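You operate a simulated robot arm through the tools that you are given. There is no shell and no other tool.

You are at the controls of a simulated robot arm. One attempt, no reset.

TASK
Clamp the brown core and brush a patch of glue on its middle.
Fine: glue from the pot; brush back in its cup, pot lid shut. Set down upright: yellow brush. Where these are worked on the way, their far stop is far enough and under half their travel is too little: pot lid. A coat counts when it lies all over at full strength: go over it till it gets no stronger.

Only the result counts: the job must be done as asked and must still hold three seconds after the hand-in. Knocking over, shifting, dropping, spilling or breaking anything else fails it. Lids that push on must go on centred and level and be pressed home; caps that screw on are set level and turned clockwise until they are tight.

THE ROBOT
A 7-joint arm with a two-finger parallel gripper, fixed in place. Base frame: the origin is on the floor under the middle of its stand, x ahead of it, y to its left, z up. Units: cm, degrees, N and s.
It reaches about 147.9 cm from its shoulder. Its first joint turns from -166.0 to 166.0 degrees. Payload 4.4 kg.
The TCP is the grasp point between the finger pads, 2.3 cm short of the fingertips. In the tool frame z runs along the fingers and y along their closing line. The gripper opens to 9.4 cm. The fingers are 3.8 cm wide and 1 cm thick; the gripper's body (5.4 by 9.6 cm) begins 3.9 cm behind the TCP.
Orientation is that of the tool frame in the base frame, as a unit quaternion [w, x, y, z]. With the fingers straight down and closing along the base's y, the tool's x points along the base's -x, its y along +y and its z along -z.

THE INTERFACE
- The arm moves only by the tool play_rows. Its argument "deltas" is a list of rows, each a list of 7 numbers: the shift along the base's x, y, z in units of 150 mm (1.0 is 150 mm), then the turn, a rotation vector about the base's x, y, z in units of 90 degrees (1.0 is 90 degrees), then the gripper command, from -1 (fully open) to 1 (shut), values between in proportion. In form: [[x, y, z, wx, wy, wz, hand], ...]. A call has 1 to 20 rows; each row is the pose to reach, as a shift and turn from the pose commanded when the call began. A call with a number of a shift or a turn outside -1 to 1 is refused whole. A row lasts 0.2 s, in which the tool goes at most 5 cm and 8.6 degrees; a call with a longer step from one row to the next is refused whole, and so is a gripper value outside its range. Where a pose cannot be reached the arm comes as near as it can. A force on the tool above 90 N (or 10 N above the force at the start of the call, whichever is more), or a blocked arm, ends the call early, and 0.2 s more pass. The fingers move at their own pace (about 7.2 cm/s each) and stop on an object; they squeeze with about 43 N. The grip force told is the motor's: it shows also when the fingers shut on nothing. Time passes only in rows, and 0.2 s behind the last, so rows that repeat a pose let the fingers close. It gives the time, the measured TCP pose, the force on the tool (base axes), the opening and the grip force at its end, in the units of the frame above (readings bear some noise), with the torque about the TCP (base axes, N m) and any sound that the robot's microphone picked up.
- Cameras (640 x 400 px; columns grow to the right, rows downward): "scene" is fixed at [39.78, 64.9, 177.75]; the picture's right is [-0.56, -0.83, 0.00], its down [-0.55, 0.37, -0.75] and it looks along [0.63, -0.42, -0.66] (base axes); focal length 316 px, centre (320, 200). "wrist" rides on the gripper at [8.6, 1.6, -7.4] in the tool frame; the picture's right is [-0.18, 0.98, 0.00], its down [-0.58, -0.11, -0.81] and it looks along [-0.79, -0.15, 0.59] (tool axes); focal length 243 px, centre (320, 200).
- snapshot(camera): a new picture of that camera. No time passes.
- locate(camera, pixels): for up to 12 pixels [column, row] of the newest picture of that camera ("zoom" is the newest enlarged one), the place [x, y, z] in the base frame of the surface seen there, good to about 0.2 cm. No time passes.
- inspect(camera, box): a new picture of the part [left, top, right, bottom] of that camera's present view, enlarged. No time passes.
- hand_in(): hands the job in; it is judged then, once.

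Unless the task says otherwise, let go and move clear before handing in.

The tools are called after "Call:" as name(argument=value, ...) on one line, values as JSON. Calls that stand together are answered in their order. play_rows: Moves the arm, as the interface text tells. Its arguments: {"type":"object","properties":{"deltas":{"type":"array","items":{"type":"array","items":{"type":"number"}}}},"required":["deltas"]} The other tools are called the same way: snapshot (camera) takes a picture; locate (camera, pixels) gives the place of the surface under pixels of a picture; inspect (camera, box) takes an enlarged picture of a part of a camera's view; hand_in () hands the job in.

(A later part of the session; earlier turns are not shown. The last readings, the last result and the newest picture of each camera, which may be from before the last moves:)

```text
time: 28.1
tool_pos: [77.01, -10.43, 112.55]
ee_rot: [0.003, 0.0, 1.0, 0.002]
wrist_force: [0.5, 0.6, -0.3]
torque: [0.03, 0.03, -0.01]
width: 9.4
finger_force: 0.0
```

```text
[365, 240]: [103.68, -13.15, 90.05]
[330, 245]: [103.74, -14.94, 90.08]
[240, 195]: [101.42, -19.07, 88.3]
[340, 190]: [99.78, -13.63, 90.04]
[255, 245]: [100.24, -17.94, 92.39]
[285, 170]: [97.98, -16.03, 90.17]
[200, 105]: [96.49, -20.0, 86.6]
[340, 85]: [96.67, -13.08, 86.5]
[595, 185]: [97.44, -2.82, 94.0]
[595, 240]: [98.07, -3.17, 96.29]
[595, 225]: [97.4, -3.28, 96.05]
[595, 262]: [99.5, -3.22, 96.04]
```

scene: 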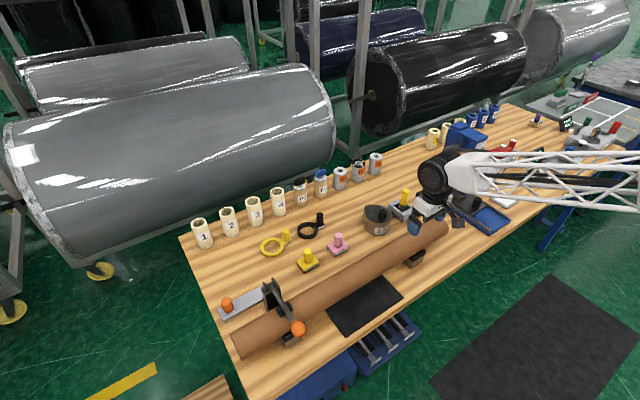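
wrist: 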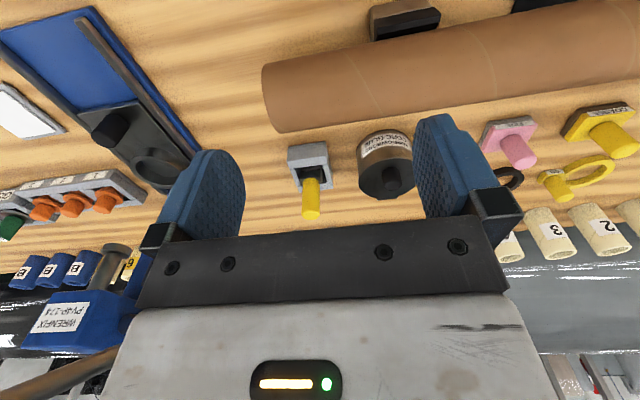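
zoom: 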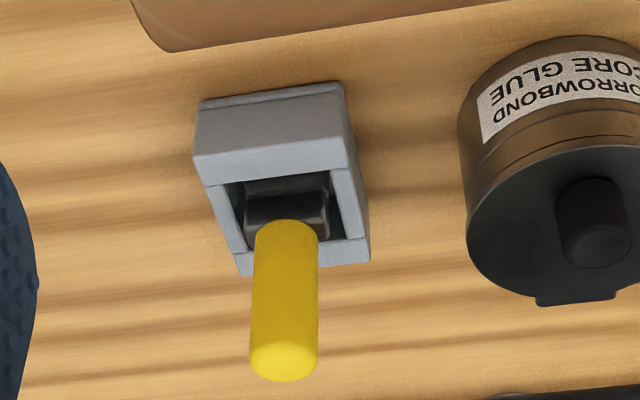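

Lid knob top is z≈96.3 at about (98.5, −3.0); brush handle is vertical at about (100.9, −16.4) from z≈92.5 to 98.9; cup inner centre ≈(101, −16.3). Now move over the lid knob.

Call:
play_rows(deltas=[[0.25, 0.1, 0, 0, 0, 0, -0.5], [0.5, 0.2, 0, 0, 0, 0, -0.5], [0.75, 0.35, 0, 0, 0, 0, -0.5], [1.0, 0.45, 0, 0, 0, 0, -0.5], [1.0, 0.5, 0, 0, 0, 0, -0.5]])

Call:
play_rows(deltas=[[0.2, 0, 0, 0, 0, 0, -0.5], [0.4, 0, -0.1, 0, 0, 0, -0.5], [0.435, 0, -0.3, 0, 0, 0, -0.5], [0.435, 0, -0.5, 0, 0, 0, -0.5], [0.435, 0, -0.5, 0, 0, 0, -0.5]])

Call:
snapshot(camera="wrist")

Call:
snapshot(camera="scene")

```text
time: 29.3
tool_pos: [92.02, -2.97, 112.55]
ee_rot: [0.0, 0.0, 1.0, 0.001]
wrist_force: [0.4, 0.3, 0.0]
torque: [0.0, -0.04, 0.01]
width: 7.05
finger_force: 0.0
```

```text
time: 30.5
tool_pos: [98.55, -2.81, 105.33]
ee_rot: [0.002, 0.0, 1.0, 0.001]
wrist_force: [-0.5, 0.5, -0.4]
torque: [0.05, 0.0, -0.04]
width: 7.04
finger_force: 0.0
```

```text
taken
```

wrist: 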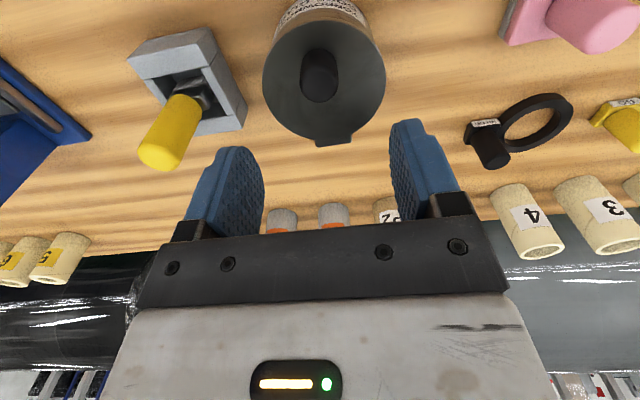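

```text
taken
```

scene: 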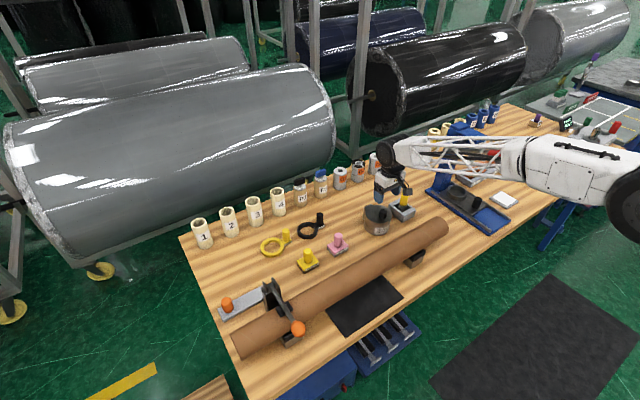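

The knob is at wrist (320,75). Measuring again from above.

Call:
inspect(camera="wrist", box=[230, 0, 410, 160])

Call:
locate(camera="wrist", pixels=[[305, 70], [335, 70], [320, 80], [320, 95], [320, 60], [320, 52], [265, 75], [385, 75], [320, 140], [350, 138], [318, 133], [325, 25]])

```text
2.50 times, centred on (320, 80) of wrist
```

zoom: 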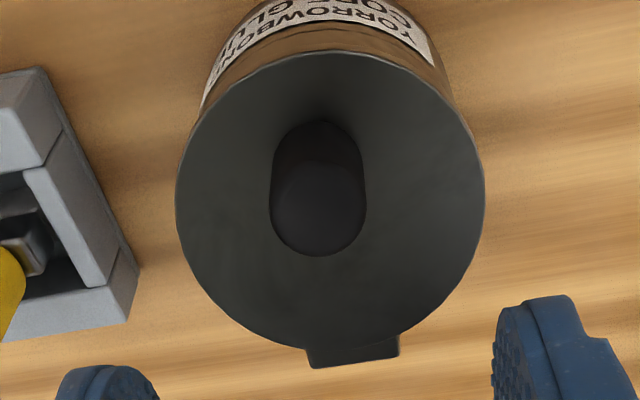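

```text
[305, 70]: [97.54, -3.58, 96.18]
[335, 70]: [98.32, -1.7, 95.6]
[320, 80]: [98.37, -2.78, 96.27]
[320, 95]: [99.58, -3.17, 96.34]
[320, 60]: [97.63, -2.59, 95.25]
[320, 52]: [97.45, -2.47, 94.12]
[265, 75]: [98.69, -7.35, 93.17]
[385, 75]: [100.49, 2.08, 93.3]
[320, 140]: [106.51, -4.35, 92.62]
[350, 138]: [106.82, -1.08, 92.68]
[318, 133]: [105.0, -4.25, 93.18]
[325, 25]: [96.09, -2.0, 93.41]
```

Knob centre ≈(98.65, −2.7), diameter ≈2.4, symmetric with the hinge tab at y≈−2.7. Descending so the TCP is level with the knob top, then closing.

Call:
play_rows(deltas=[[0.007, 0.007, -0.2, 0, 0, 0, -0.5], [0.007, 0.007, -0.4, 0, 0, 0, -0.5], [0.007, 0.007, -0.5, 0, 0, 0, -0.5], [0.007, 0.007, -0.58, 0, 0, 0, -0.5], [0.007, 0.007, -0.6, 0, 0, 0, -0.5], [0.007, 0.007, -0.6, 0, 0, 0, 0.2], [0.007, 0.007, -0.6, 0, 0, 0, 0.4], [0.007, 0.007, -0.6, 0, 0, 0, 1], [0.007, 0.007, -0.6, 0, 0, 0, 1]])

Call:
snapshot(camera="wrist")

```text
time: 32.5
tool_pos: [98.62, -2.94, 96.22]
ee_rot: [0.001, 0.0, 1.0, 0.001]
wrist_force: [1.2, -23.0, -2.3]
torque: [-0.74, 0.06, -0.03]
width: 2.75
finger_force: 44.8
```

```text
taken
```

wrist: 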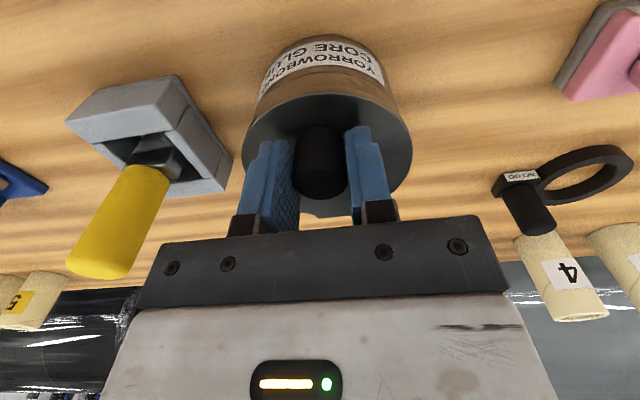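

Knob held at 2.75 cm with modest side force. I'll start lifting along the hinge arc (hinge ≈(105.8, 92.9)) with a slight tilt, first 15°.

Call:
play_rows(deltas=[[0.0, -0.006, 0, 0, 0, 0, 1], [0.01, -0.006, 0.02, 0, 0.01, 0, 1], [0.0215, -0.006, 0.0407, 0, 0.02, 0, 1], [0.034, -0.006, 0.06, 0, 0.03, 0, 1], [0.0466, -0.006, 0.0793, 0, 0.04, 0, 1], [0.0749, -0.006, 0.1156, 0, 0.055, 0, 1], [0.0749, -0.006, 0.1156, 0, 0.055, 0, 1]])

Call:
snapshot(camera="wrist")

Call:
inspect(camera="scene", box=[340, 160, 440, 250])

```text
time: 34.1
tool_pos: [99.76, -3.03, 97.99]
ee_rot: [-0.041, 0.0, 0.999, 0.001]
wrist_force: [-39.7, -0.1, 12.0]
torque: [-0.5, 1.11, 0.1]
width: 2.77
finger_force: 45.1
```

```text
taken
```

wrist: 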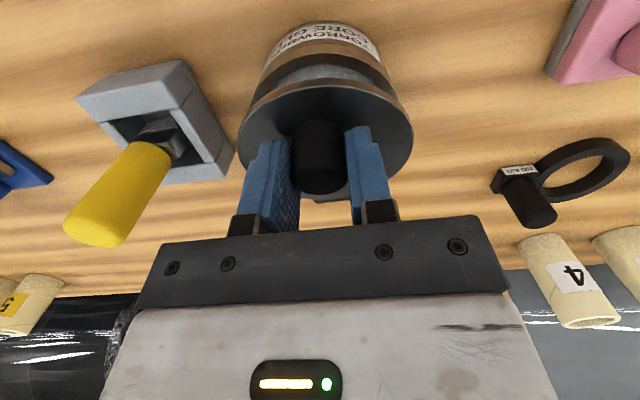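

```text
4.44 times, centred on (390, 205) of scene
```

zoom: 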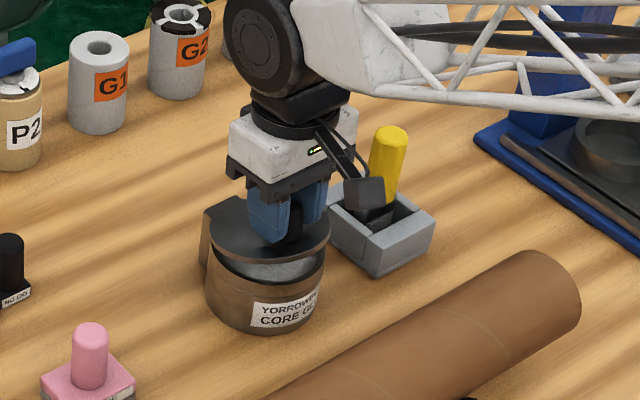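

The lid is lifting (pot interior visible at scene-zoom (270,265)). The −40 N in x says my arc is a bit short; the hinge seems ≈(105.8, 93.4). I'll correct and go on to 40°.

Call:
play_rows(deltas=[[-0.0103, 0, 0.002, 0, 0, 0, 1], [0.0178, 0, 0.0369, 0, 0.02, 0, 1], [0.0488, 0, 0.0692, 0, 0.035, 0, 1], [0.0825, 0, 0.0987, 0, 0.05, 0, 1], [0.1187, 0, 0.1252, 0, 0.065, 0, 1], [0.1571, 0, 0.1484, 0, 0.08, 0, 1], [0.1571, 0, 0.1484, 0, 0.08, 0, 1]])

Call:
snapshot(camera="wrist")

Call:
inspect(camera="scene", box=[340, 160, 440, 250])

```text
time: 35.7
tool_pos: [102.23, -3.07, 100.12]
ee_rot: [-0.104, 0.001, 0.995, 0.002]
wrist_force: [-26.9, -0.4, 11.6]
torque: [-0.51, 1.38, 0.23]
width: 2.75
finger_force: 44.9
```

```text
taken
```

wrist: 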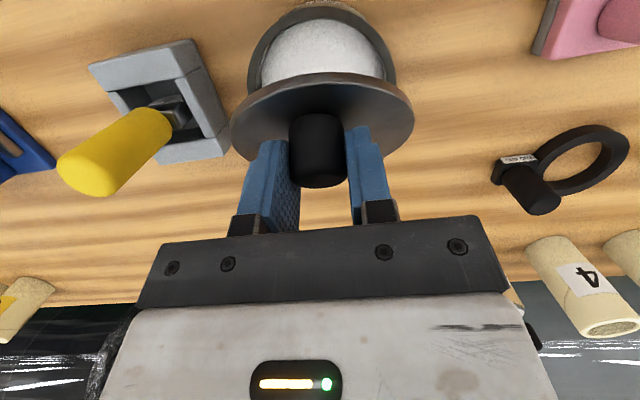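

```text
4.44 times, centred on (390, 205) of scene
```

zoom: 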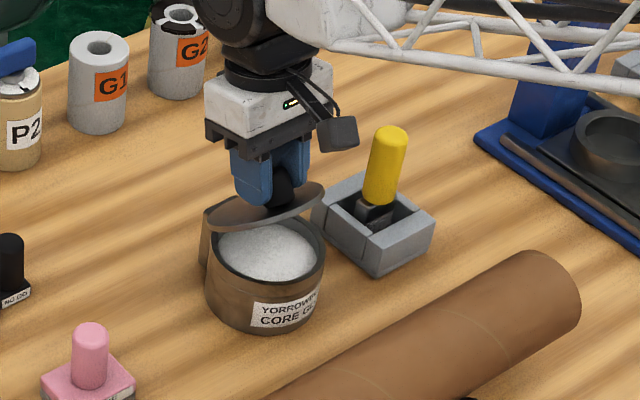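

The lid is ≈40° open and the white glue is visible in the pot. Continue the arc to 70°.

Call:
play_rows(deltas=[[-0.007, 0, 0.003, 0, 0, 0, 1], [0.0332, 0, 0.0228, 0, 0.025, 0, 1], [0.075, 0, 0.039, 0, 0.05, 0, 1], [0.1181, 0, 0.0515, 0, 0.075, 0, 1], [0.162, 0, 0.0602, 0, 0.1, 0, 1], [0.2066, 0, 0.065, 0, 0.125, 0, 1], [0.2513, 0, 0.066, 0, 0.15, 0, 1], [0.2513, 0, 0.066, 0, 0.15, 0, 1]])

Call:
snapshot(camera="wrist")

Call:
inspect(camera="scene", box=[340, 160, 440, 250])

```text
time: 37.5
tool_pos: [106.03, -3.03, 101.32]
ee_rot: [-0.219, 0.0, 0.976, 0.0]
wrist_force: [-18.1, 3.2, 49.8]
torque: [-0.18, 1.11, 0.49]
width: 2.74
finger_force: 45.0
```

```text
taken
```

wrist: 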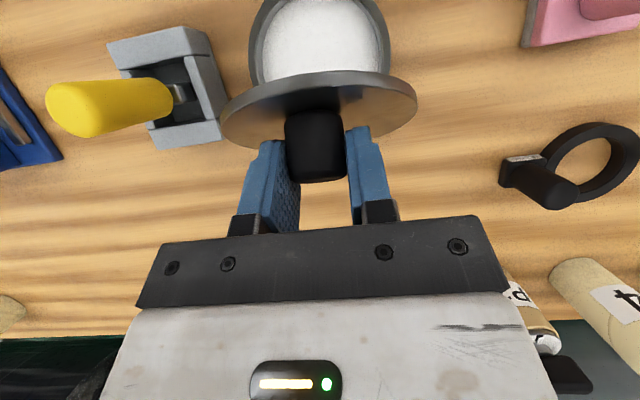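

```text
4.44 times, centred on (390, 205) of scene
```

zoom: 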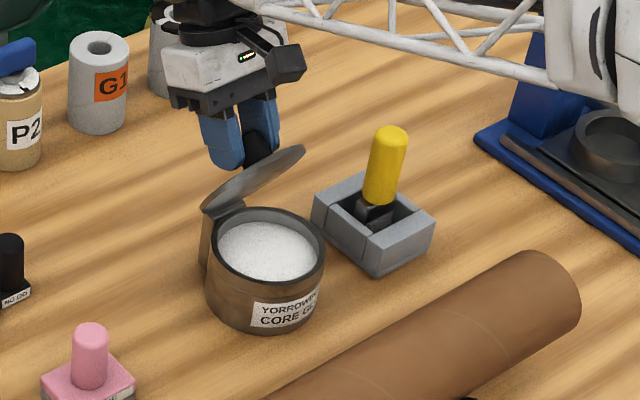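

Lid ≈70° open; Fz +50 N means I need to run ~0.2 cm higher. Continue to 90° with that correction.

Call:
play_rows(deltas=[[0.0, 0, 0.013, 0, 0, 0, 1], [0.022, 0, 0.0145, 0, 0.02, 0, 1], [0.0448, 0, 0.014, 0, 0.04, 0, 1], [0.089, 0, 0.0075, 0, 0.06, 0, 1], [0.1325, 0, -0.002, 0, 0.08, 0, 1], [0.175, 0, -0.0165, 0, 0.1, 0, 1], [0.175, 0, -0.0165, 0, 0.1, 0, 1]])

Call:
snapshot(camera="wrist")

Call:
inspect(camera="scene", box=[340, 150, 440, 250])

```text
time: 39.1
tool_pos: [108.58, -3.03, 100.92]
ee_rot: [-0.296, 0.001, 0.955, 0.001]
wrist_force: [-2.5, -11.1, 51.6]
torque: [-0.11, 1.18, 0.56]
width: 2.75
finger_force: 45.3
```

```text
taken
```

wrist: 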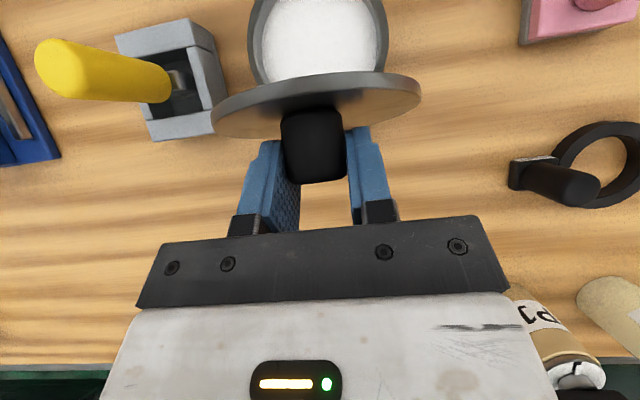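

```text
4.00 times, centred on (390, 200) of scene
```

zoom: 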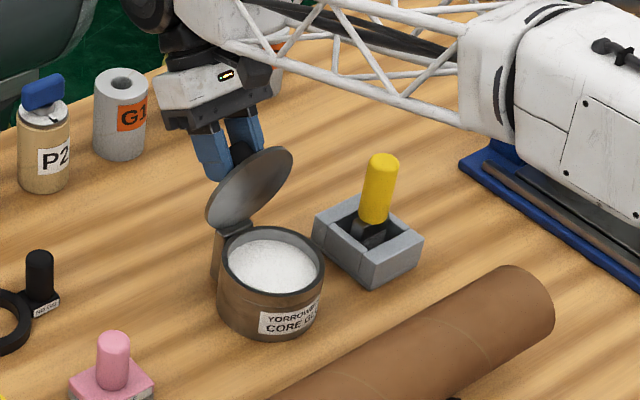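

The lid is ≈85–90° open. Before going on, check clearance to the bottles behind the hand (G1/P2/G2).

Call:
snapshot(camera="scene")

Call:
locate(camera="scene", pixels=[[340, 170], [320, 175], [300, 185], [341, 185], [380, 160], [368, 178], [352, 162]])

Call:
locate(camera="wrist", pixels=[[545, 310], [575, 370], [580, 350], [350, 85], [260, 110], [380, 100]])

```text
taken
```

scene: 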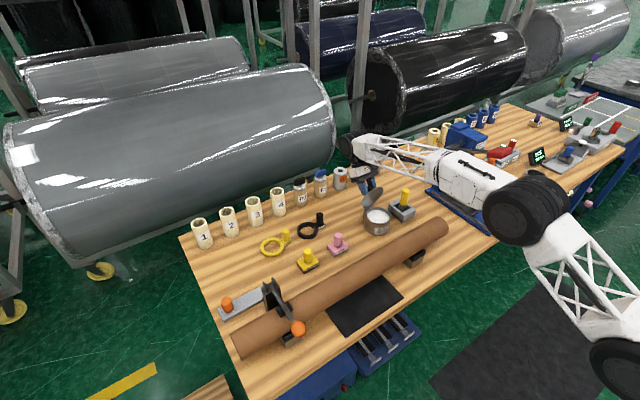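

```text
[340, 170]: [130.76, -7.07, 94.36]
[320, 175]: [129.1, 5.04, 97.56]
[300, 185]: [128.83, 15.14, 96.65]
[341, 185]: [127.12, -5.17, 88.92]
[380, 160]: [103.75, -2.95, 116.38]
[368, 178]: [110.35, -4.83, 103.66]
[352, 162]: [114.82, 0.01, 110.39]
```

```text
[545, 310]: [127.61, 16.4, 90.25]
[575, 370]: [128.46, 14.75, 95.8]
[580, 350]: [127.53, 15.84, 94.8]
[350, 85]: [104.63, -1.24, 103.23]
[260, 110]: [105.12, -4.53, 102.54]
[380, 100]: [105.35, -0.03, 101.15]
```

Bottles are at x≥127, well clear. The lid's inner face is near-vertical (x≈105 at z≈103). Continue gently to ~105°, a bit higher, watching for the stop.

Call:
play_rows(deltas=[[0.0, 0, 0.013, 0, 0, 0, 1], [0.02, 0, 0.005, 0, 0.02, 0, 1], [0.041, 0, -0.005, 0, 0.03, 0, 1], [0.061, 0, -0.0155, 0, 0.04, 0, 1], [0.0803, 0, -0.0267, 0, 0.05, 0, 1], [0.0803, 0, -0.0267, 0, 0.05, 0, 1]])

Call:
snapshot(camera="wrist")

Call:
inspect(camera="scene", box=[340, 150, 440, 250])

```text
time: 40.5
tool_pos: [109.82, -3.21, 100.56]
ee_rot: [-0.333, 0.001, 0.943, 0.001]
wrist_force: [2.0, -18.7, 42.0]
torque: [-0.02, 1.18, 0.64]
width: 2.73
finger_force: 45.0
```

```text
taken
```

wrist: 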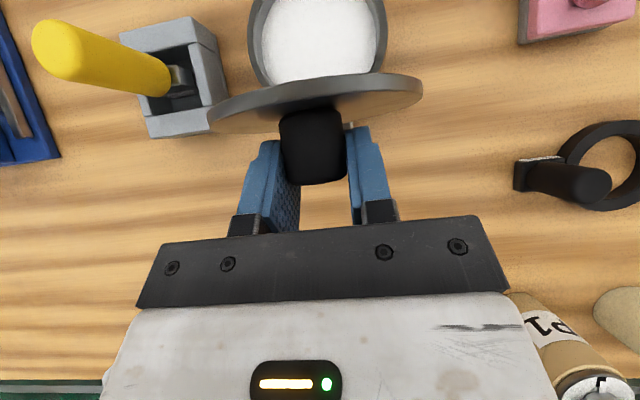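

```text
4.00 times, centred on (390, 200) of scene
```

zoom: 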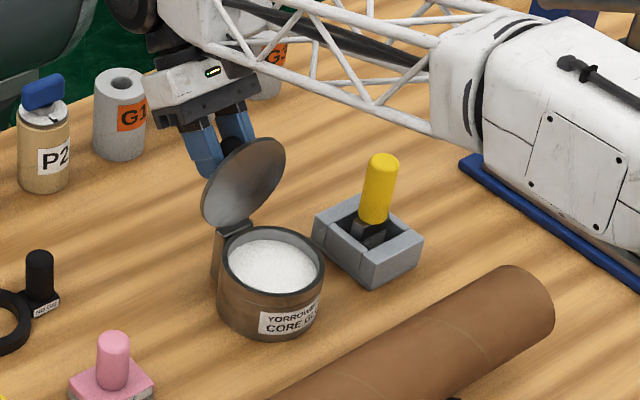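

Still moving freely at ≈95–100°. Going on toward 112°, slowly.

Call:
play_rows(deltas=[[0.0, 0, 0.01, 0, 0, 0, 1], [0.018, 0, -0.002, 0, 0.015, 0, 1], [0.0373, 0, -0.015, 0, 0.03, 0, 1], [0.055, 0, -0.028, 0, 0.04, 0, 1], [0.0722, 0, -0.043, 0, 0.05, 0, 1], [0.0885, 0, -0.058, 0, 0.06, 0, 1], [0.0885, 0, -0.058, 0, 0.06, 0, 1]])

Call:
snapshot(camera="wrist")

Call:
inspect(camera="scene", box=[340, 150, 440, 250])

```text
time: 42.0
tool_pos: [108.68, -2.99, 99.43]
ee_rot: [-0.369, 0.001, 0.93, 0.001]
wrist_force: [-5.4, -4.7, 8.3]
torque: [-0.04, 0.53, 0.18]
width: 2.73
finger_force: 44.5
out of reach, approached as far as the arm can: row 4, 5, 6, 7
stopped in row 7: the force on the tool passed its limit at 133 N (the readings are from after the stop); the commanded pose is now the measured one
```

```text
taken
```

wrist: 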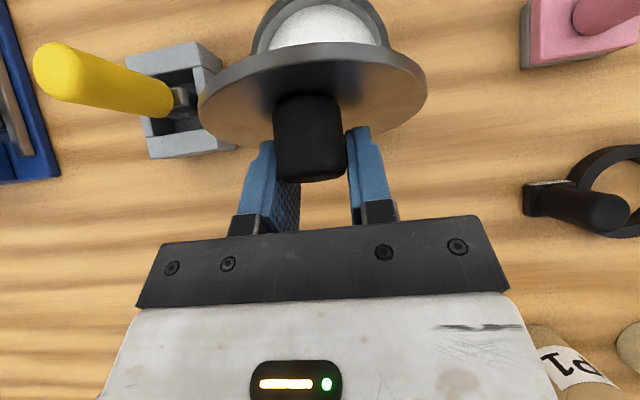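

```text
4.00 times, centred on (390, 200) of scene
```

zoom: 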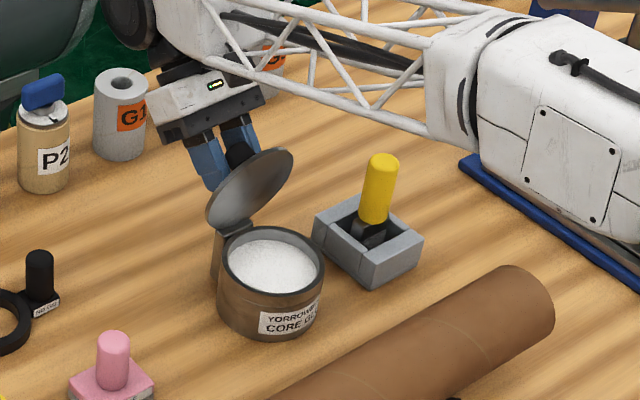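

The arm ran out of reach because of the tilt (43°), and the hand slipped a little on the knob; the lid is still ≈85° open and the pot hasn't moved. Let me measure the lid's plane.

Call:
locate(camera="zoom", pixels=[[280, 158], [250, 185], [225, 215], [265, 175], [230, 190], [270, 265], [240, 235], [320, 280]])

```text
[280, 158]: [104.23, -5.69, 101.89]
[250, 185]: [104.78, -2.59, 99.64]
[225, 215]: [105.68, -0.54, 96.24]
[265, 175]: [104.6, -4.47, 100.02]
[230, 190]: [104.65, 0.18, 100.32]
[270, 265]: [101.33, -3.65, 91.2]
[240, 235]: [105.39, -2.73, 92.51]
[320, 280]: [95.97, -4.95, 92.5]
```

The lid inner face slopes only 14° from vertical, so it's ≈76° open. I'll un-tilt the hand for reach while pushing the lid on past vertical.

Call:
play_rows(deltas=[[0.0, 0, 0, 0, -0.05, 0, 1], [0.017, 0, -0.007, 0, -0.1, 0, 1], [0.034, 0, -0.017, 0, -0.15, 0, 1], [0.051, 0, -0.029, 0, -0.2, 0, 1], [0.0667, 0, -0.0393, 0, -0.25, 0, 1], [0.0667, 0, -0.0393, 0, -0.25, 0, 1]])

Call:
snapshot(camera="wrist")

Call:
inspect(camera="scene", box=[340, 150, 440, 250])

```text
time: 43.4
tool_pos: [109.82, -3.01, 99.23]
ee_rot: [-0.178, 0.0, 0.984, 0.0]
wrist_force: [15.1, -2.9, 63.2]
torque: [0.04, 0.94, 0.16]
width: 2.79
finger_force: 44.7
```

```text
taken
```

wrist: 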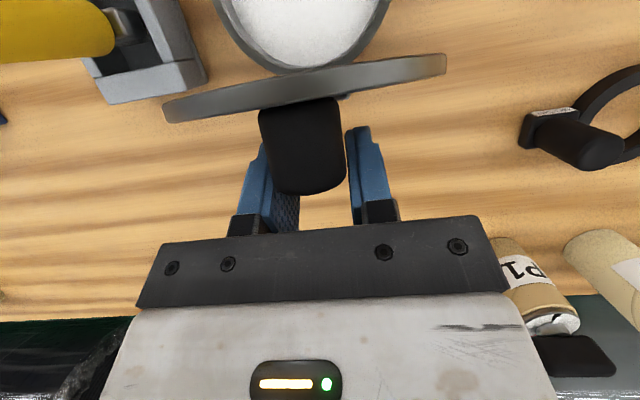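

```text
4.00 times, centred on (390, 200) of scene
```

zoom: 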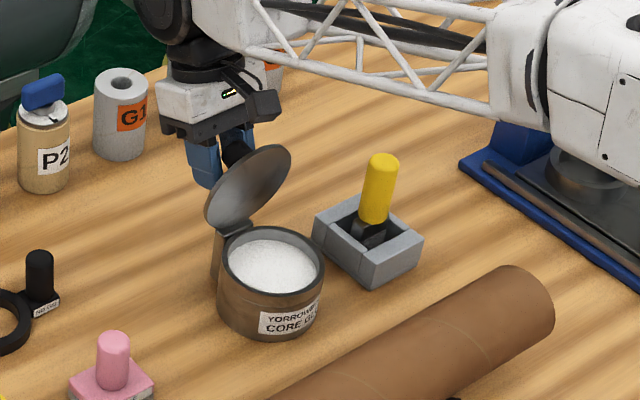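

Fz of 63 N says go higher. Raise slightly and keep pushing +x.

Call:
play_rows(deltas=[[0.0, 0, 0.02, 0, 0, 0, 1], [0.02, 0, 0.02, 0, 0, 0, 1], [0.04, 0, 0.012, 0, 0, 0, 1], [0.06, 0, 0.003, 0, 0, 0, 1], [0.08, 0, -0.008, 0, 0, 0, 1], [0.08, 0, -0.008, 0, 0, 0, 1]])

Call:
inspect(camera="scene", box=[340, 150, 440, 250])

Call:
locate(camera="zoom", pixels=[[270, 158], [250, 185], [228, 215], [262, 175], [230, 190]])

```text
time: 44.8
tool_pos: [110.81, -2.95, 98.54]
ee_rot: [-0.182, 0.0, 0.983, 0.001]
wrist_force: [-5.5, -10.0, 13.9]
torque: [0.23, 0.85, 0.15]
width: 2.7
finger_force: 44.9
```

```text
4.00 times, centred on (390, 200) of scene
```

zoom: 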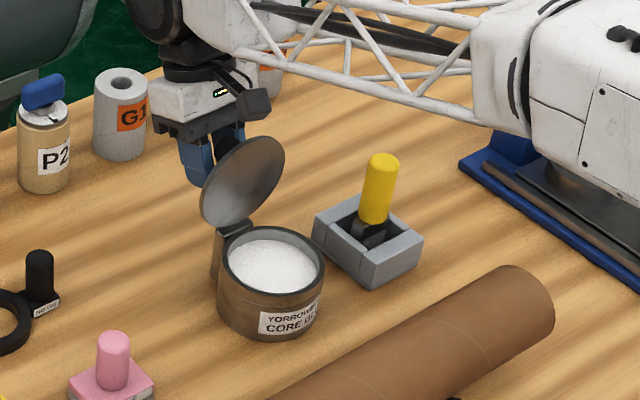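

```text
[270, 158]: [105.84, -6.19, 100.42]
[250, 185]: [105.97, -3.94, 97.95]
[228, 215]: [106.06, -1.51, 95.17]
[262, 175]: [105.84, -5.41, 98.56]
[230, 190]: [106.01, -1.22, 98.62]
```

The lid is ≈88° open now. Keep going a bit more to pass vertical.

Call:
play_rows(deltas=[[0.02, 0, -0.008, 0, 0, 0, 1], [0.04, 0, -0.018, 0, 0, 0, 1], [0.06, 0, -0.03, 0, 0, 0, 1], [0.08, 0, -0.044, 0, 0, 0, 1], [0.1, 0, -0.06, 0, 0, 0, 1], [0.1, 0, -0.06, 0, 0, 0, 1]])

Call:
inspect(camera="scene", box=[340, 150, 440, 250])

Call:
locate(camera="zoom", pixels=[[260, 150], [245, 185], [225, 215], [255, 165], [230, 190]])

Call:
snapshot(camera="wrist")

```text
time: 46.1
tool_pos: [112.35, -2.89, 97.81]
ee_rot: [-0.181, -0.001, 0.984, 0.0]
wrist_force: [-12.1, -11.2, -1.1]
torque: [0.24, 0.53, 0.17]
width: 2.73
finger_force: 45.2
```

```text
4.00 times, centred on (390, 200) of scene
```

zoom: 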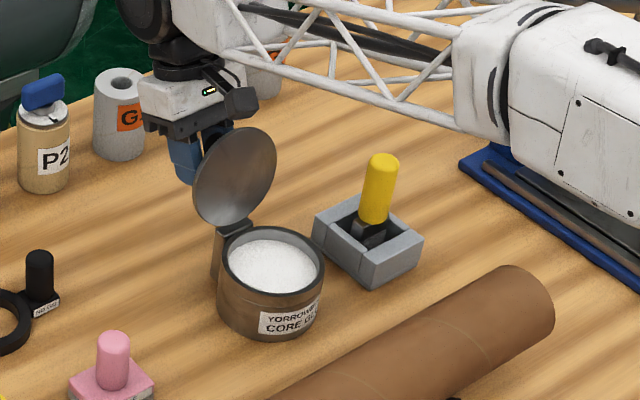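

```text
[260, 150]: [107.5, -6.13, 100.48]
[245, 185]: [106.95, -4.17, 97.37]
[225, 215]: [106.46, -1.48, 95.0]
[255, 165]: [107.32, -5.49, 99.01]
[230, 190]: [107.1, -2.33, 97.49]
```

```text
taken
```

wrist: 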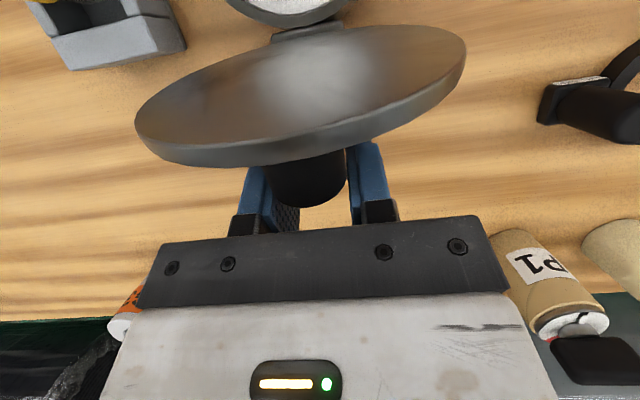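

Lid is now ≈101° open (past vertical). Release the knob and back off upward along the tool axis.

Call:
play_rows(deltas=[[0, 0, 0, 0, 0, 0, 0.3], [0, 0, 0, 0, 0, 0, 0], [0, 0, 0, 0, 0, 0, -0.3], [0, 0, 0, 0, 0, 0, -0.3], [0.02, 0, 0.06, 0, 0, 0, -0.3], [0.06, 0, 0.2, 0, 0, 0, -0.3], [0.1, 0, 0.4, 0, 0, 0, -0.3], [0.1, 0, 0.65, 0, 0, 0, -0.3], [0.1, 0, 0.9, 0, 0, 0, -0.3]])

Call:
inspect(camera="scene", box=[340, 150, 440, 250])

Call:
snapshot(camera="wrist")

```text
time: 48.1
tool_pos: [113.77, -2.88, 111.35]
ee_rot: [-0.18, 0.0, 0.984, 0.001]
wrist_force: [0.5, -0.1, -1.7]
torque: [-0.03, 0.0, -0.01]
width: 6.11
finger_force: 0.0
```

```text
4.00 times, centred on (390, 200) of scene
```

zoom: 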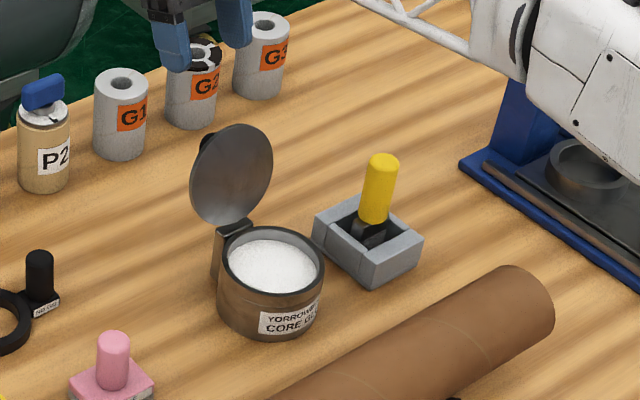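

```text
taken
```

wrist: 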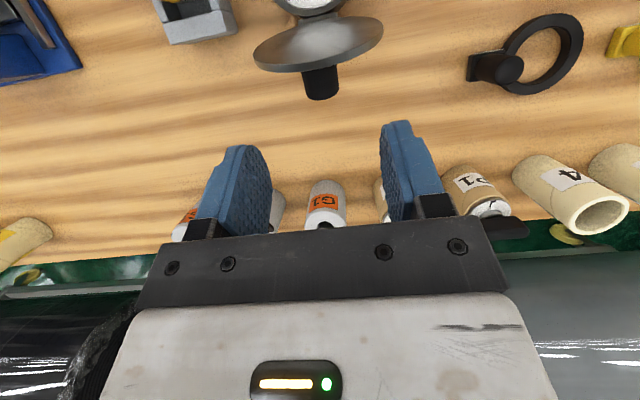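

The lid stays open on its own. Now straighten the hand and move above the brush handle at (100.9, −16.4).

Call:
play_rows(deltas=[[-0.1, -0.1, 0.1, 0, -0.05, 0, -0.3], [-0.3, -0.3, 0.15, 0, -0.1, 0, -0.3], [-0.5, -0.5, 0.15, 0, -0.15, 0, -0.3], [-0.7, -0.7, 0.1, 0, -0.2, 0, -0.3], [-0.858, -0.901, 0, 0, -0.23, 0, -0.3], [-0.858, -0.901, -0.1, 0, -0.23, 0, -0.3], [-0.858, -0.901, -0.1, 0, -0.23, 0, -0.3]])

Call:
snapshot(camera="wrist")

Call:
snapshot(camera="scene")

```text
time: 49.8
tool_pos: [101.04, -16.44, 109.91]
ee_rot: [-0.001, 0.0, 1.0, 0.001]
wrist_force: [-0.4, 0.3, 0.6]
torque: [0.03, 0.02, -0.01]
width: 6.11
finger_force: 0.0
```

```text
taken
```

wrist: 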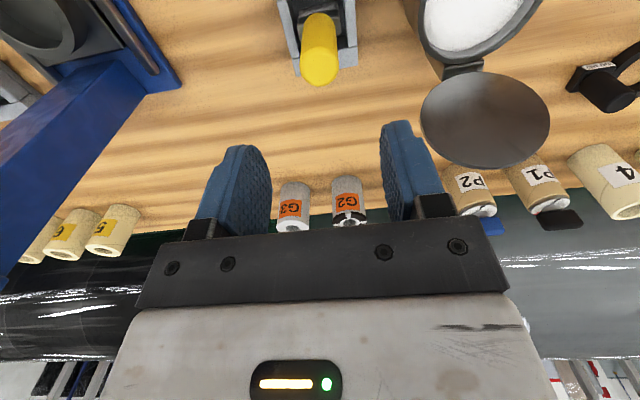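

```text
taken
```

scene: 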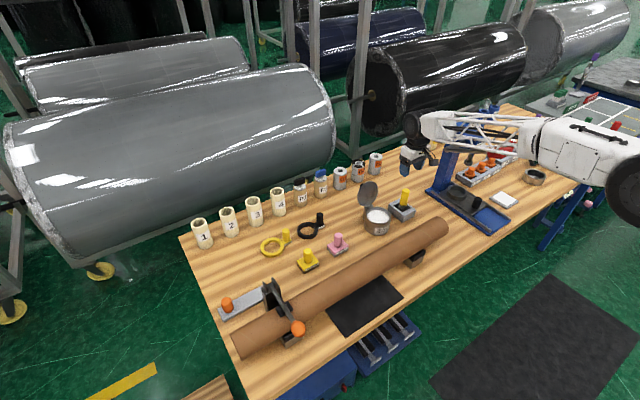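

The handle is at wrist (320,60). Measuring it from here.

Call:
inspect(camera="wrist", box=[260, 0, 400, 110])

Call:
locate(camera="wrist", pixels=[[320, 70], [304, 68], [336, 68], [320, 55], [320, 80], [320, 40], [305, 40], [334, 40], [320, 20], [312, 7]])

```text
3.64 times, centred on (330, 55) of wrist
```

zoom: 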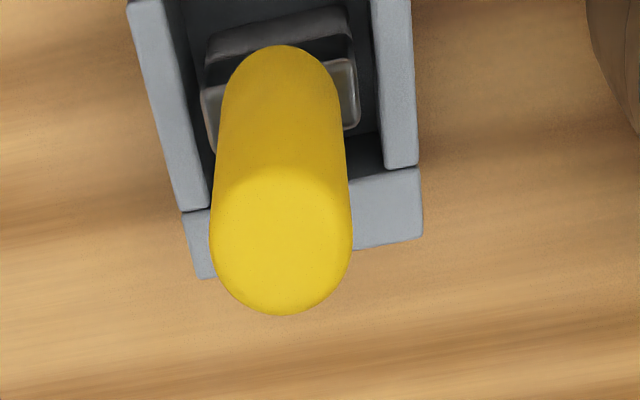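

```text
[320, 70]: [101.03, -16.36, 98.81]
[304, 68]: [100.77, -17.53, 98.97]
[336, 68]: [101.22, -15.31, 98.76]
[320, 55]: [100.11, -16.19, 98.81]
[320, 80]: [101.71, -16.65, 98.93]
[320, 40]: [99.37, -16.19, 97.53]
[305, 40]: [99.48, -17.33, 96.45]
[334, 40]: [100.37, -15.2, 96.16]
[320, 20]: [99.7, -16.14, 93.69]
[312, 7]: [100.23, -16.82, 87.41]
```

Handle centre ≈(100.7, −16.4), diameter ≈2.5. Descend to z≈96.3 and grip.

Call:
play_rows(deltas=[[-0.023, 0.002, -0.25, 0, 0, 0, -0.3], [-0.023, 0.002, -0.5, 0, 0, 0, -0.3], [-0.023, 0.002, -0.7, 0, 0, 0, -0.3], [-0.023, 0.002, -0.85, 0, 0, 0, -0.3], [-0.023, 0.002, -0.907, 0, 0, 0, -0.3], [-0.023, 0.002, -0.907, 0, 0, 0, -0.3]])

Call:
snapshot(camera="wrist")

Call:
inspect(camera="scene", box=[360, 150, 460, 240])

```text
time: 51.1
tool_pos: [100.71, -16.54, 96.25]
ee_rot: [-0.001, 0.0, 1.0, 0.001]
wrist_force: [-0.1, 0.1, -0.2]
torque: [0.0, 0.01, -0.02]
width: 6.12
finger_force: 0.2
```

```text
taken
```

wrist: 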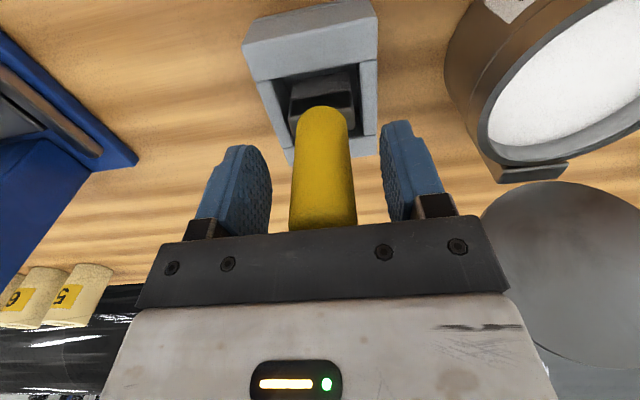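

```text
4.44 times, centred on (410, 195) of scene
```

zoom: 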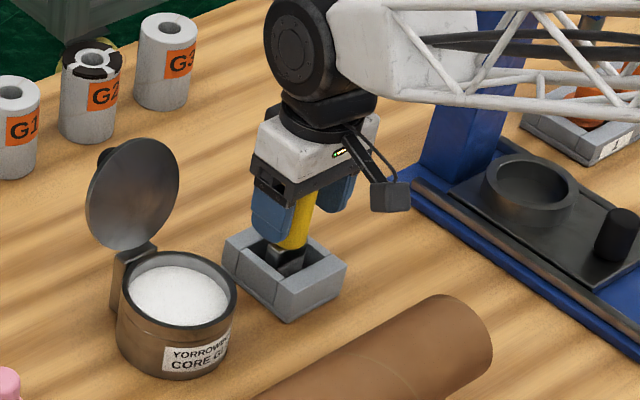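

The handle is centred between the pads. Closing.

Call:
play_rows(deltas=[[0, 0, 0, 0, 0, 0, 0.2], [0, 0, 0, 0, 0, 0, 0.4], [0, 0, 0, 0, 0, 0, 1], [0, 0, 0, 0, 0, 0, 1], [0, 0, 0, 0, 0, 0, 1]])

Call:
snapshot(camera="wrist")

```text
time: 52.4
tool_pos: [100.66, -16.61, 96.16]
ee_rot: [-0.002, 0.001, 1.0, 0.001]
wrist_force: [-0.5, 0.0, -0.6]
torque: [0.02, 0.03, 0.02]
width: 2.88
finger_force: 42.5
```

```text
taken
```

wrist: 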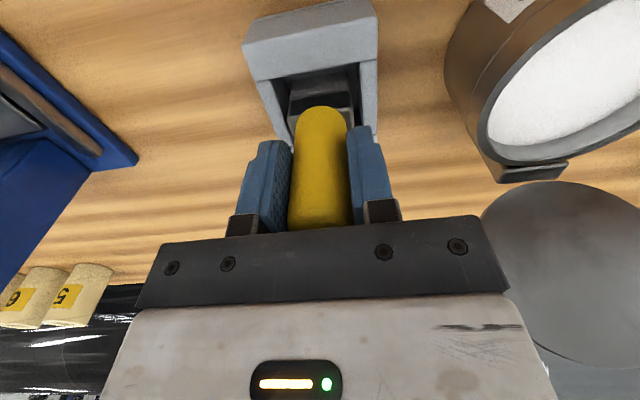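

The brush is held (2.88 cm). Lift it straight up and look at the head.

Call:
play_rows(deltas=[[0, 0, 0.1, 0, 0, 0, 1], [0, 0, 0.25, 0, 0, 0, 1], [0, 0, 0.45, 0, 0, 0, 1], [0, 0, 0.65, 0, 0, 0, 1], [0, 0, 0.8, 0, 0, 0, 1], [0, 0, 0.8, 0, 0, 0, 1]])

Call:
snapshot(camera="wrist")

Call:
inspect(camera="scene", box=[360, 130, 460, 230])

```text
time: 53.8
tool_pos: [100.57, -16.53, 108.24]
ee_rot: [-0.001, 0.0, 1.0, 0.002]
wrist_force: [-1.2, 0.3, -1.0]
torque: [-0.02, -0.03, -0.02]
width: 2.87
finger_force: 42.5
```

```text
taken
```

wrist: 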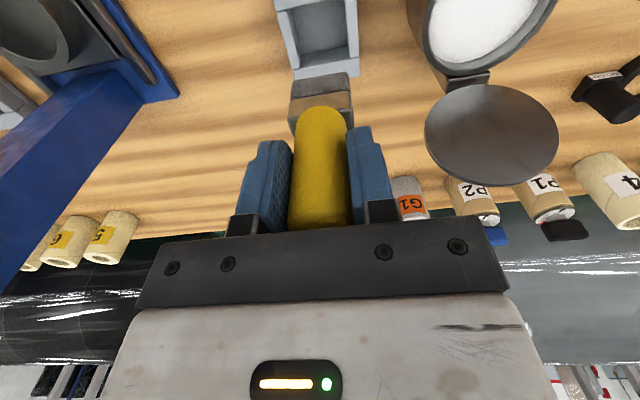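

```text
4.00 times, centred on (410, 180) of scene
```

zoom: 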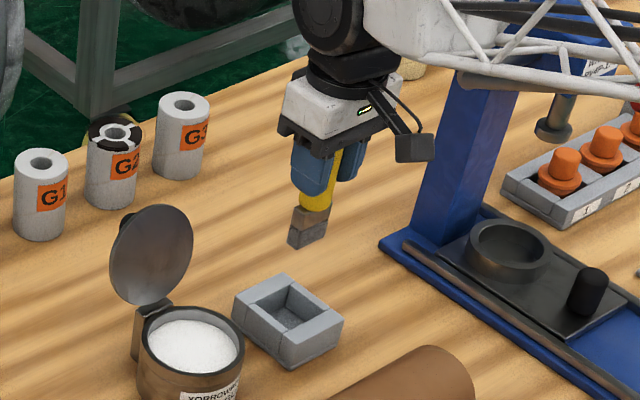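

The brush head (brown ferrule and grey bristles) hangs under the handle (zoom (308,230)); the cup is empty. I'll measure the head and the cup interior.

Call:
locate(camera="zoom", pixels=[[290, 244], [296, 247], [323, 239], [308, 238], [308, 228], [294, 210], [328, 212], [290, 318], [252, 300], [285, 285], [330, 315], [290, 357]])

Call:
inspect(camera="wrist", box=[250, 0, 400, 130])

Call:
locate(camera="wrist", pixels=[[293, 120], [291, 98], [348, 80], [350, 95], [320, 80], [290, 100], [320, 98], [292, 40], [345, 40], [320, 30], [318, 60], [295, 66]])

```text
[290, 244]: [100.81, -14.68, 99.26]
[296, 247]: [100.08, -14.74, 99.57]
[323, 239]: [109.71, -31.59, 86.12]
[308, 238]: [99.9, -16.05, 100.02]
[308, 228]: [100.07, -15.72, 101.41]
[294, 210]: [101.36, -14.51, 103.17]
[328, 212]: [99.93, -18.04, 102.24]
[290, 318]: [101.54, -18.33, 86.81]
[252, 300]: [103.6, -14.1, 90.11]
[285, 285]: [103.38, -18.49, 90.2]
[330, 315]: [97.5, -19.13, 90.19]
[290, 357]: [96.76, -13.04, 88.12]
```

```text
3.08 times, centred on (325, 65) of wrist
```

zoom: 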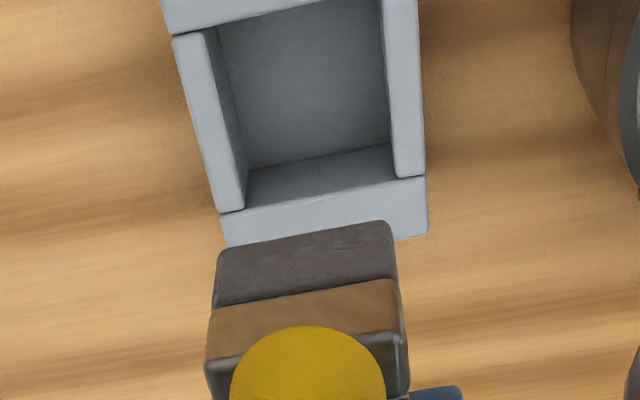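

```text
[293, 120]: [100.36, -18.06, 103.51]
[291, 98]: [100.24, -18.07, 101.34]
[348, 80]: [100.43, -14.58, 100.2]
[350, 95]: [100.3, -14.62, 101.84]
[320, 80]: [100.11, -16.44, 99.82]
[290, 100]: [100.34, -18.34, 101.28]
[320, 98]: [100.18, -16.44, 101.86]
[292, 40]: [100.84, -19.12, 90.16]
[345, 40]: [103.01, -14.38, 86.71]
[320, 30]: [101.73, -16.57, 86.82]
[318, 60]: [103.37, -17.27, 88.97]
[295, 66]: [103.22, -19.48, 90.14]
```

Bristle tips hang 9.35 cm below the TCP (they stood at z≈86.85 on the cup floor); the head spans y ±1.8 and is ~1.3 thick in x. Glue surface is z≈91.2 in the pot centred at (100.8, −2.8). Move over the pot.

Call:
play_rows(deltas=[[0, 0.2, 0, 0, 0, 0, 1], [0, 0.45, 0, 0, 0, 0, 1], [0, 0.7, 0, 0, 0, 0, 1], [0, 0.85, 0, 0, 0, 0, 1], [0, 0.913, 0, 0, 0, 0, 1], [0, 0.913, 0, 0, 0, 0, 1]])

Call:
snapshot(camera="wrist")

Call:
inspect(camera="scene", box=[330, 130, 440, 245])

```text
time: 55.1
tool_pos: [100.72, -2.84, 108.22]
ee_rot: [-0.002, 0.0, 1.0, 0.001]
wrist_force: [-0.2, 0.0, 0.0]
torque: [0.01, 0.03, -0.01]
width: 2.86
finger_force: 42.8
```

```text
taken
```

wrist: 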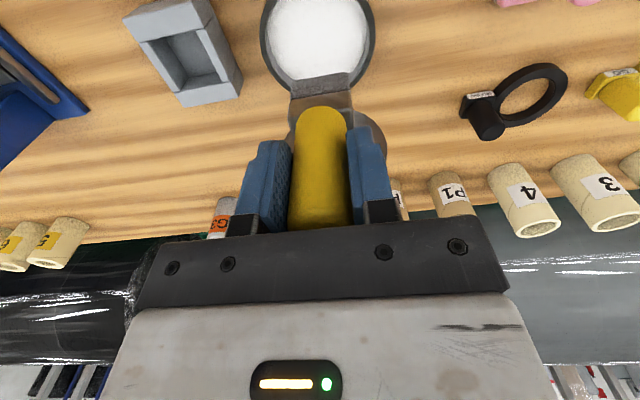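

```text
3.48 times, centred on (385, 188) of scene
```

zoom: 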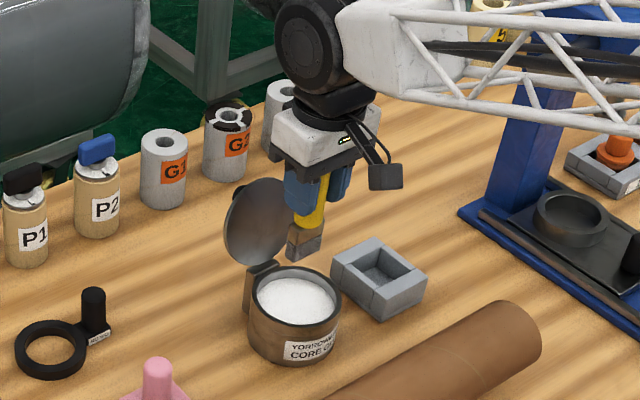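

The brush is above the pot. Checking the pot rim centre and glue height from the wrist view.

Call:
locate(camera="wrist", pixels=[[263, 40], [374, 40], [272, 40], [366, 40], [318, 40], [318, 70], [318, 10], [300, 78], [345, 72], [320, 120], [296, 105]])

Call:
locate(camera="zoom", pixels=[[250, 300], [340, 300], [295, 270], [295, 325], [262, 300], [332, 300], [297, 300], [297, 284], [297, 318], [285, 200], [260, 190], [240, 255]])

```text
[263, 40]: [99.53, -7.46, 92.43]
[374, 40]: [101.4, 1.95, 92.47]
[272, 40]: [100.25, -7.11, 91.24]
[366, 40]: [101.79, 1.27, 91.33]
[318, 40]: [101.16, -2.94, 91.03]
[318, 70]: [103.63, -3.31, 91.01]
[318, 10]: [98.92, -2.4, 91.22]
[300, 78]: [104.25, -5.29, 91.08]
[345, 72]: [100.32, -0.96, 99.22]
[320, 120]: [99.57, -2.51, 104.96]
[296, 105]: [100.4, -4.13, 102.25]
```

```text
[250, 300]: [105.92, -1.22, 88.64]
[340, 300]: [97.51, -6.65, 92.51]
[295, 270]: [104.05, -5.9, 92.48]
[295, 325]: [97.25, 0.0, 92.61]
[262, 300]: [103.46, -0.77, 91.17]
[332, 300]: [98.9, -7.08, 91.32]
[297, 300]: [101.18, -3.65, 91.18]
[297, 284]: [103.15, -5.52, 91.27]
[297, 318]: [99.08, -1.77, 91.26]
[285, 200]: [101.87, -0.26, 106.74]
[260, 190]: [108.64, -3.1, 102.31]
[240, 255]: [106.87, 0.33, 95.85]
```

Pot centre (100.8, −2.75) and glue at z≈91.1; brush is centred. Dip about 1.2 cm into the glue with a small swirl, then lift just out.

Call:
play_rows(deltas=[[0, 0, -0.2, 0, 0, 0, 1], [0, 0, -0.4, 0, 0, 0, 1], [0, 0, -0.5, 0, 0, 0, 1], [0, 0, -0.56, 0, 0, 0, 1], [0, 0, -0.598, 0, 0, 0, 1], [0, 0, -0.598, 0, 0, 0, 1], [0, 0.05, -0.598, 0, 0, 0, 1], [0, 0.05, -0.598, 0, 0, 0, 1], [0, -0.05, -0.598, 0, 0, 0, 1], [0, -0.05, -0.598, 0, 0, 0, 1], [0, 0, -0.598, 0, 0, 0, 1], [0, 0, -0.598, 0, 0, 0, 1]])

Call:
snapshot(camera="wrist")

Call:
inspect(camera="scene", box=[330, 130, 440, 245])

```text
time: 57.8
tool_pos: [100.68, -2.9, 99.31]
ee_rot: [0.0, 0.001, 1.0, 0.0]
wrist_force: [-0.9, -21.5, 57.9]
torque: [-1.32, -0.11, -0.06]
width: 2.89
finger_force: 43.0
```

```text
taken
```

wrist: 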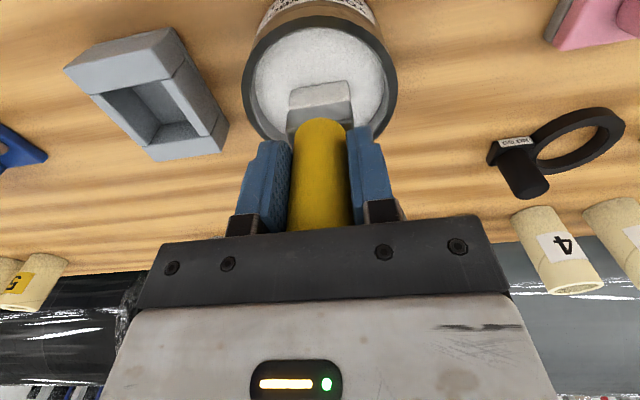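

```text
3.48 times, centred on (385, 188) of scene
```

zoom: 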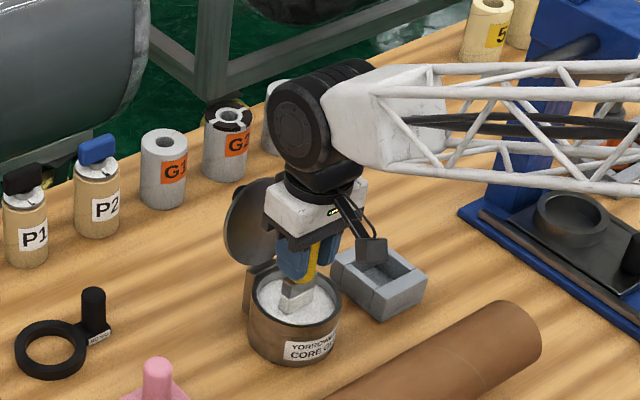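

Fz is +58 N: the glue surface resists in contact, and the brush has probably slid up in the grip by about 1 cm. Raise out of the pot and check.

Call:
play_rows(deltas=[[0, 0, 0.03, 0, 0, 0, 1], [0, 0, 0.08, 0, 0, 0, 1], [0, 0, 0.2, 0, 0, 0, 1], [0, 0, 0.35, 0, 0, 0, 1], [0, 0, 0.5, 0, 0, 0, 1], [0, 0, 0.598, 0, 0, 0, 1], [0, 0, 0.598, 0, 0, 0, 1]])

Call:
snapshot(camera="wrist")

Call:
inspect(camera="scene", box=[350, 140, 430, 240])

```text
time: 59.4
tool_pos: [100.65, -2.89, 108.3]
ee_rot: [-0.001, 0.0, 1.0, 0.001]
wrist_force: [0.0, 0.3, -0.5]
torque: [0.0, 0.03, 0.01]
width: 2.9
finger_force: 43.7
```

```text
taken
```

wrist: 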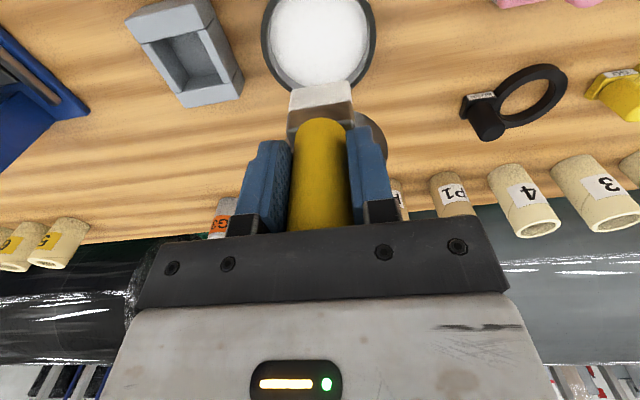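

```text
4.00 times, centred on (390, 190) of scene
```

zoom: 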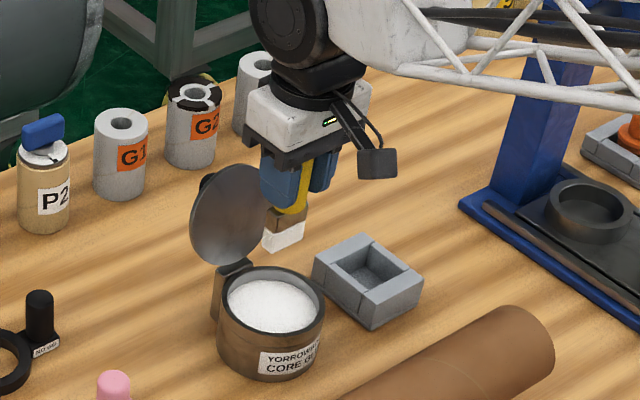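

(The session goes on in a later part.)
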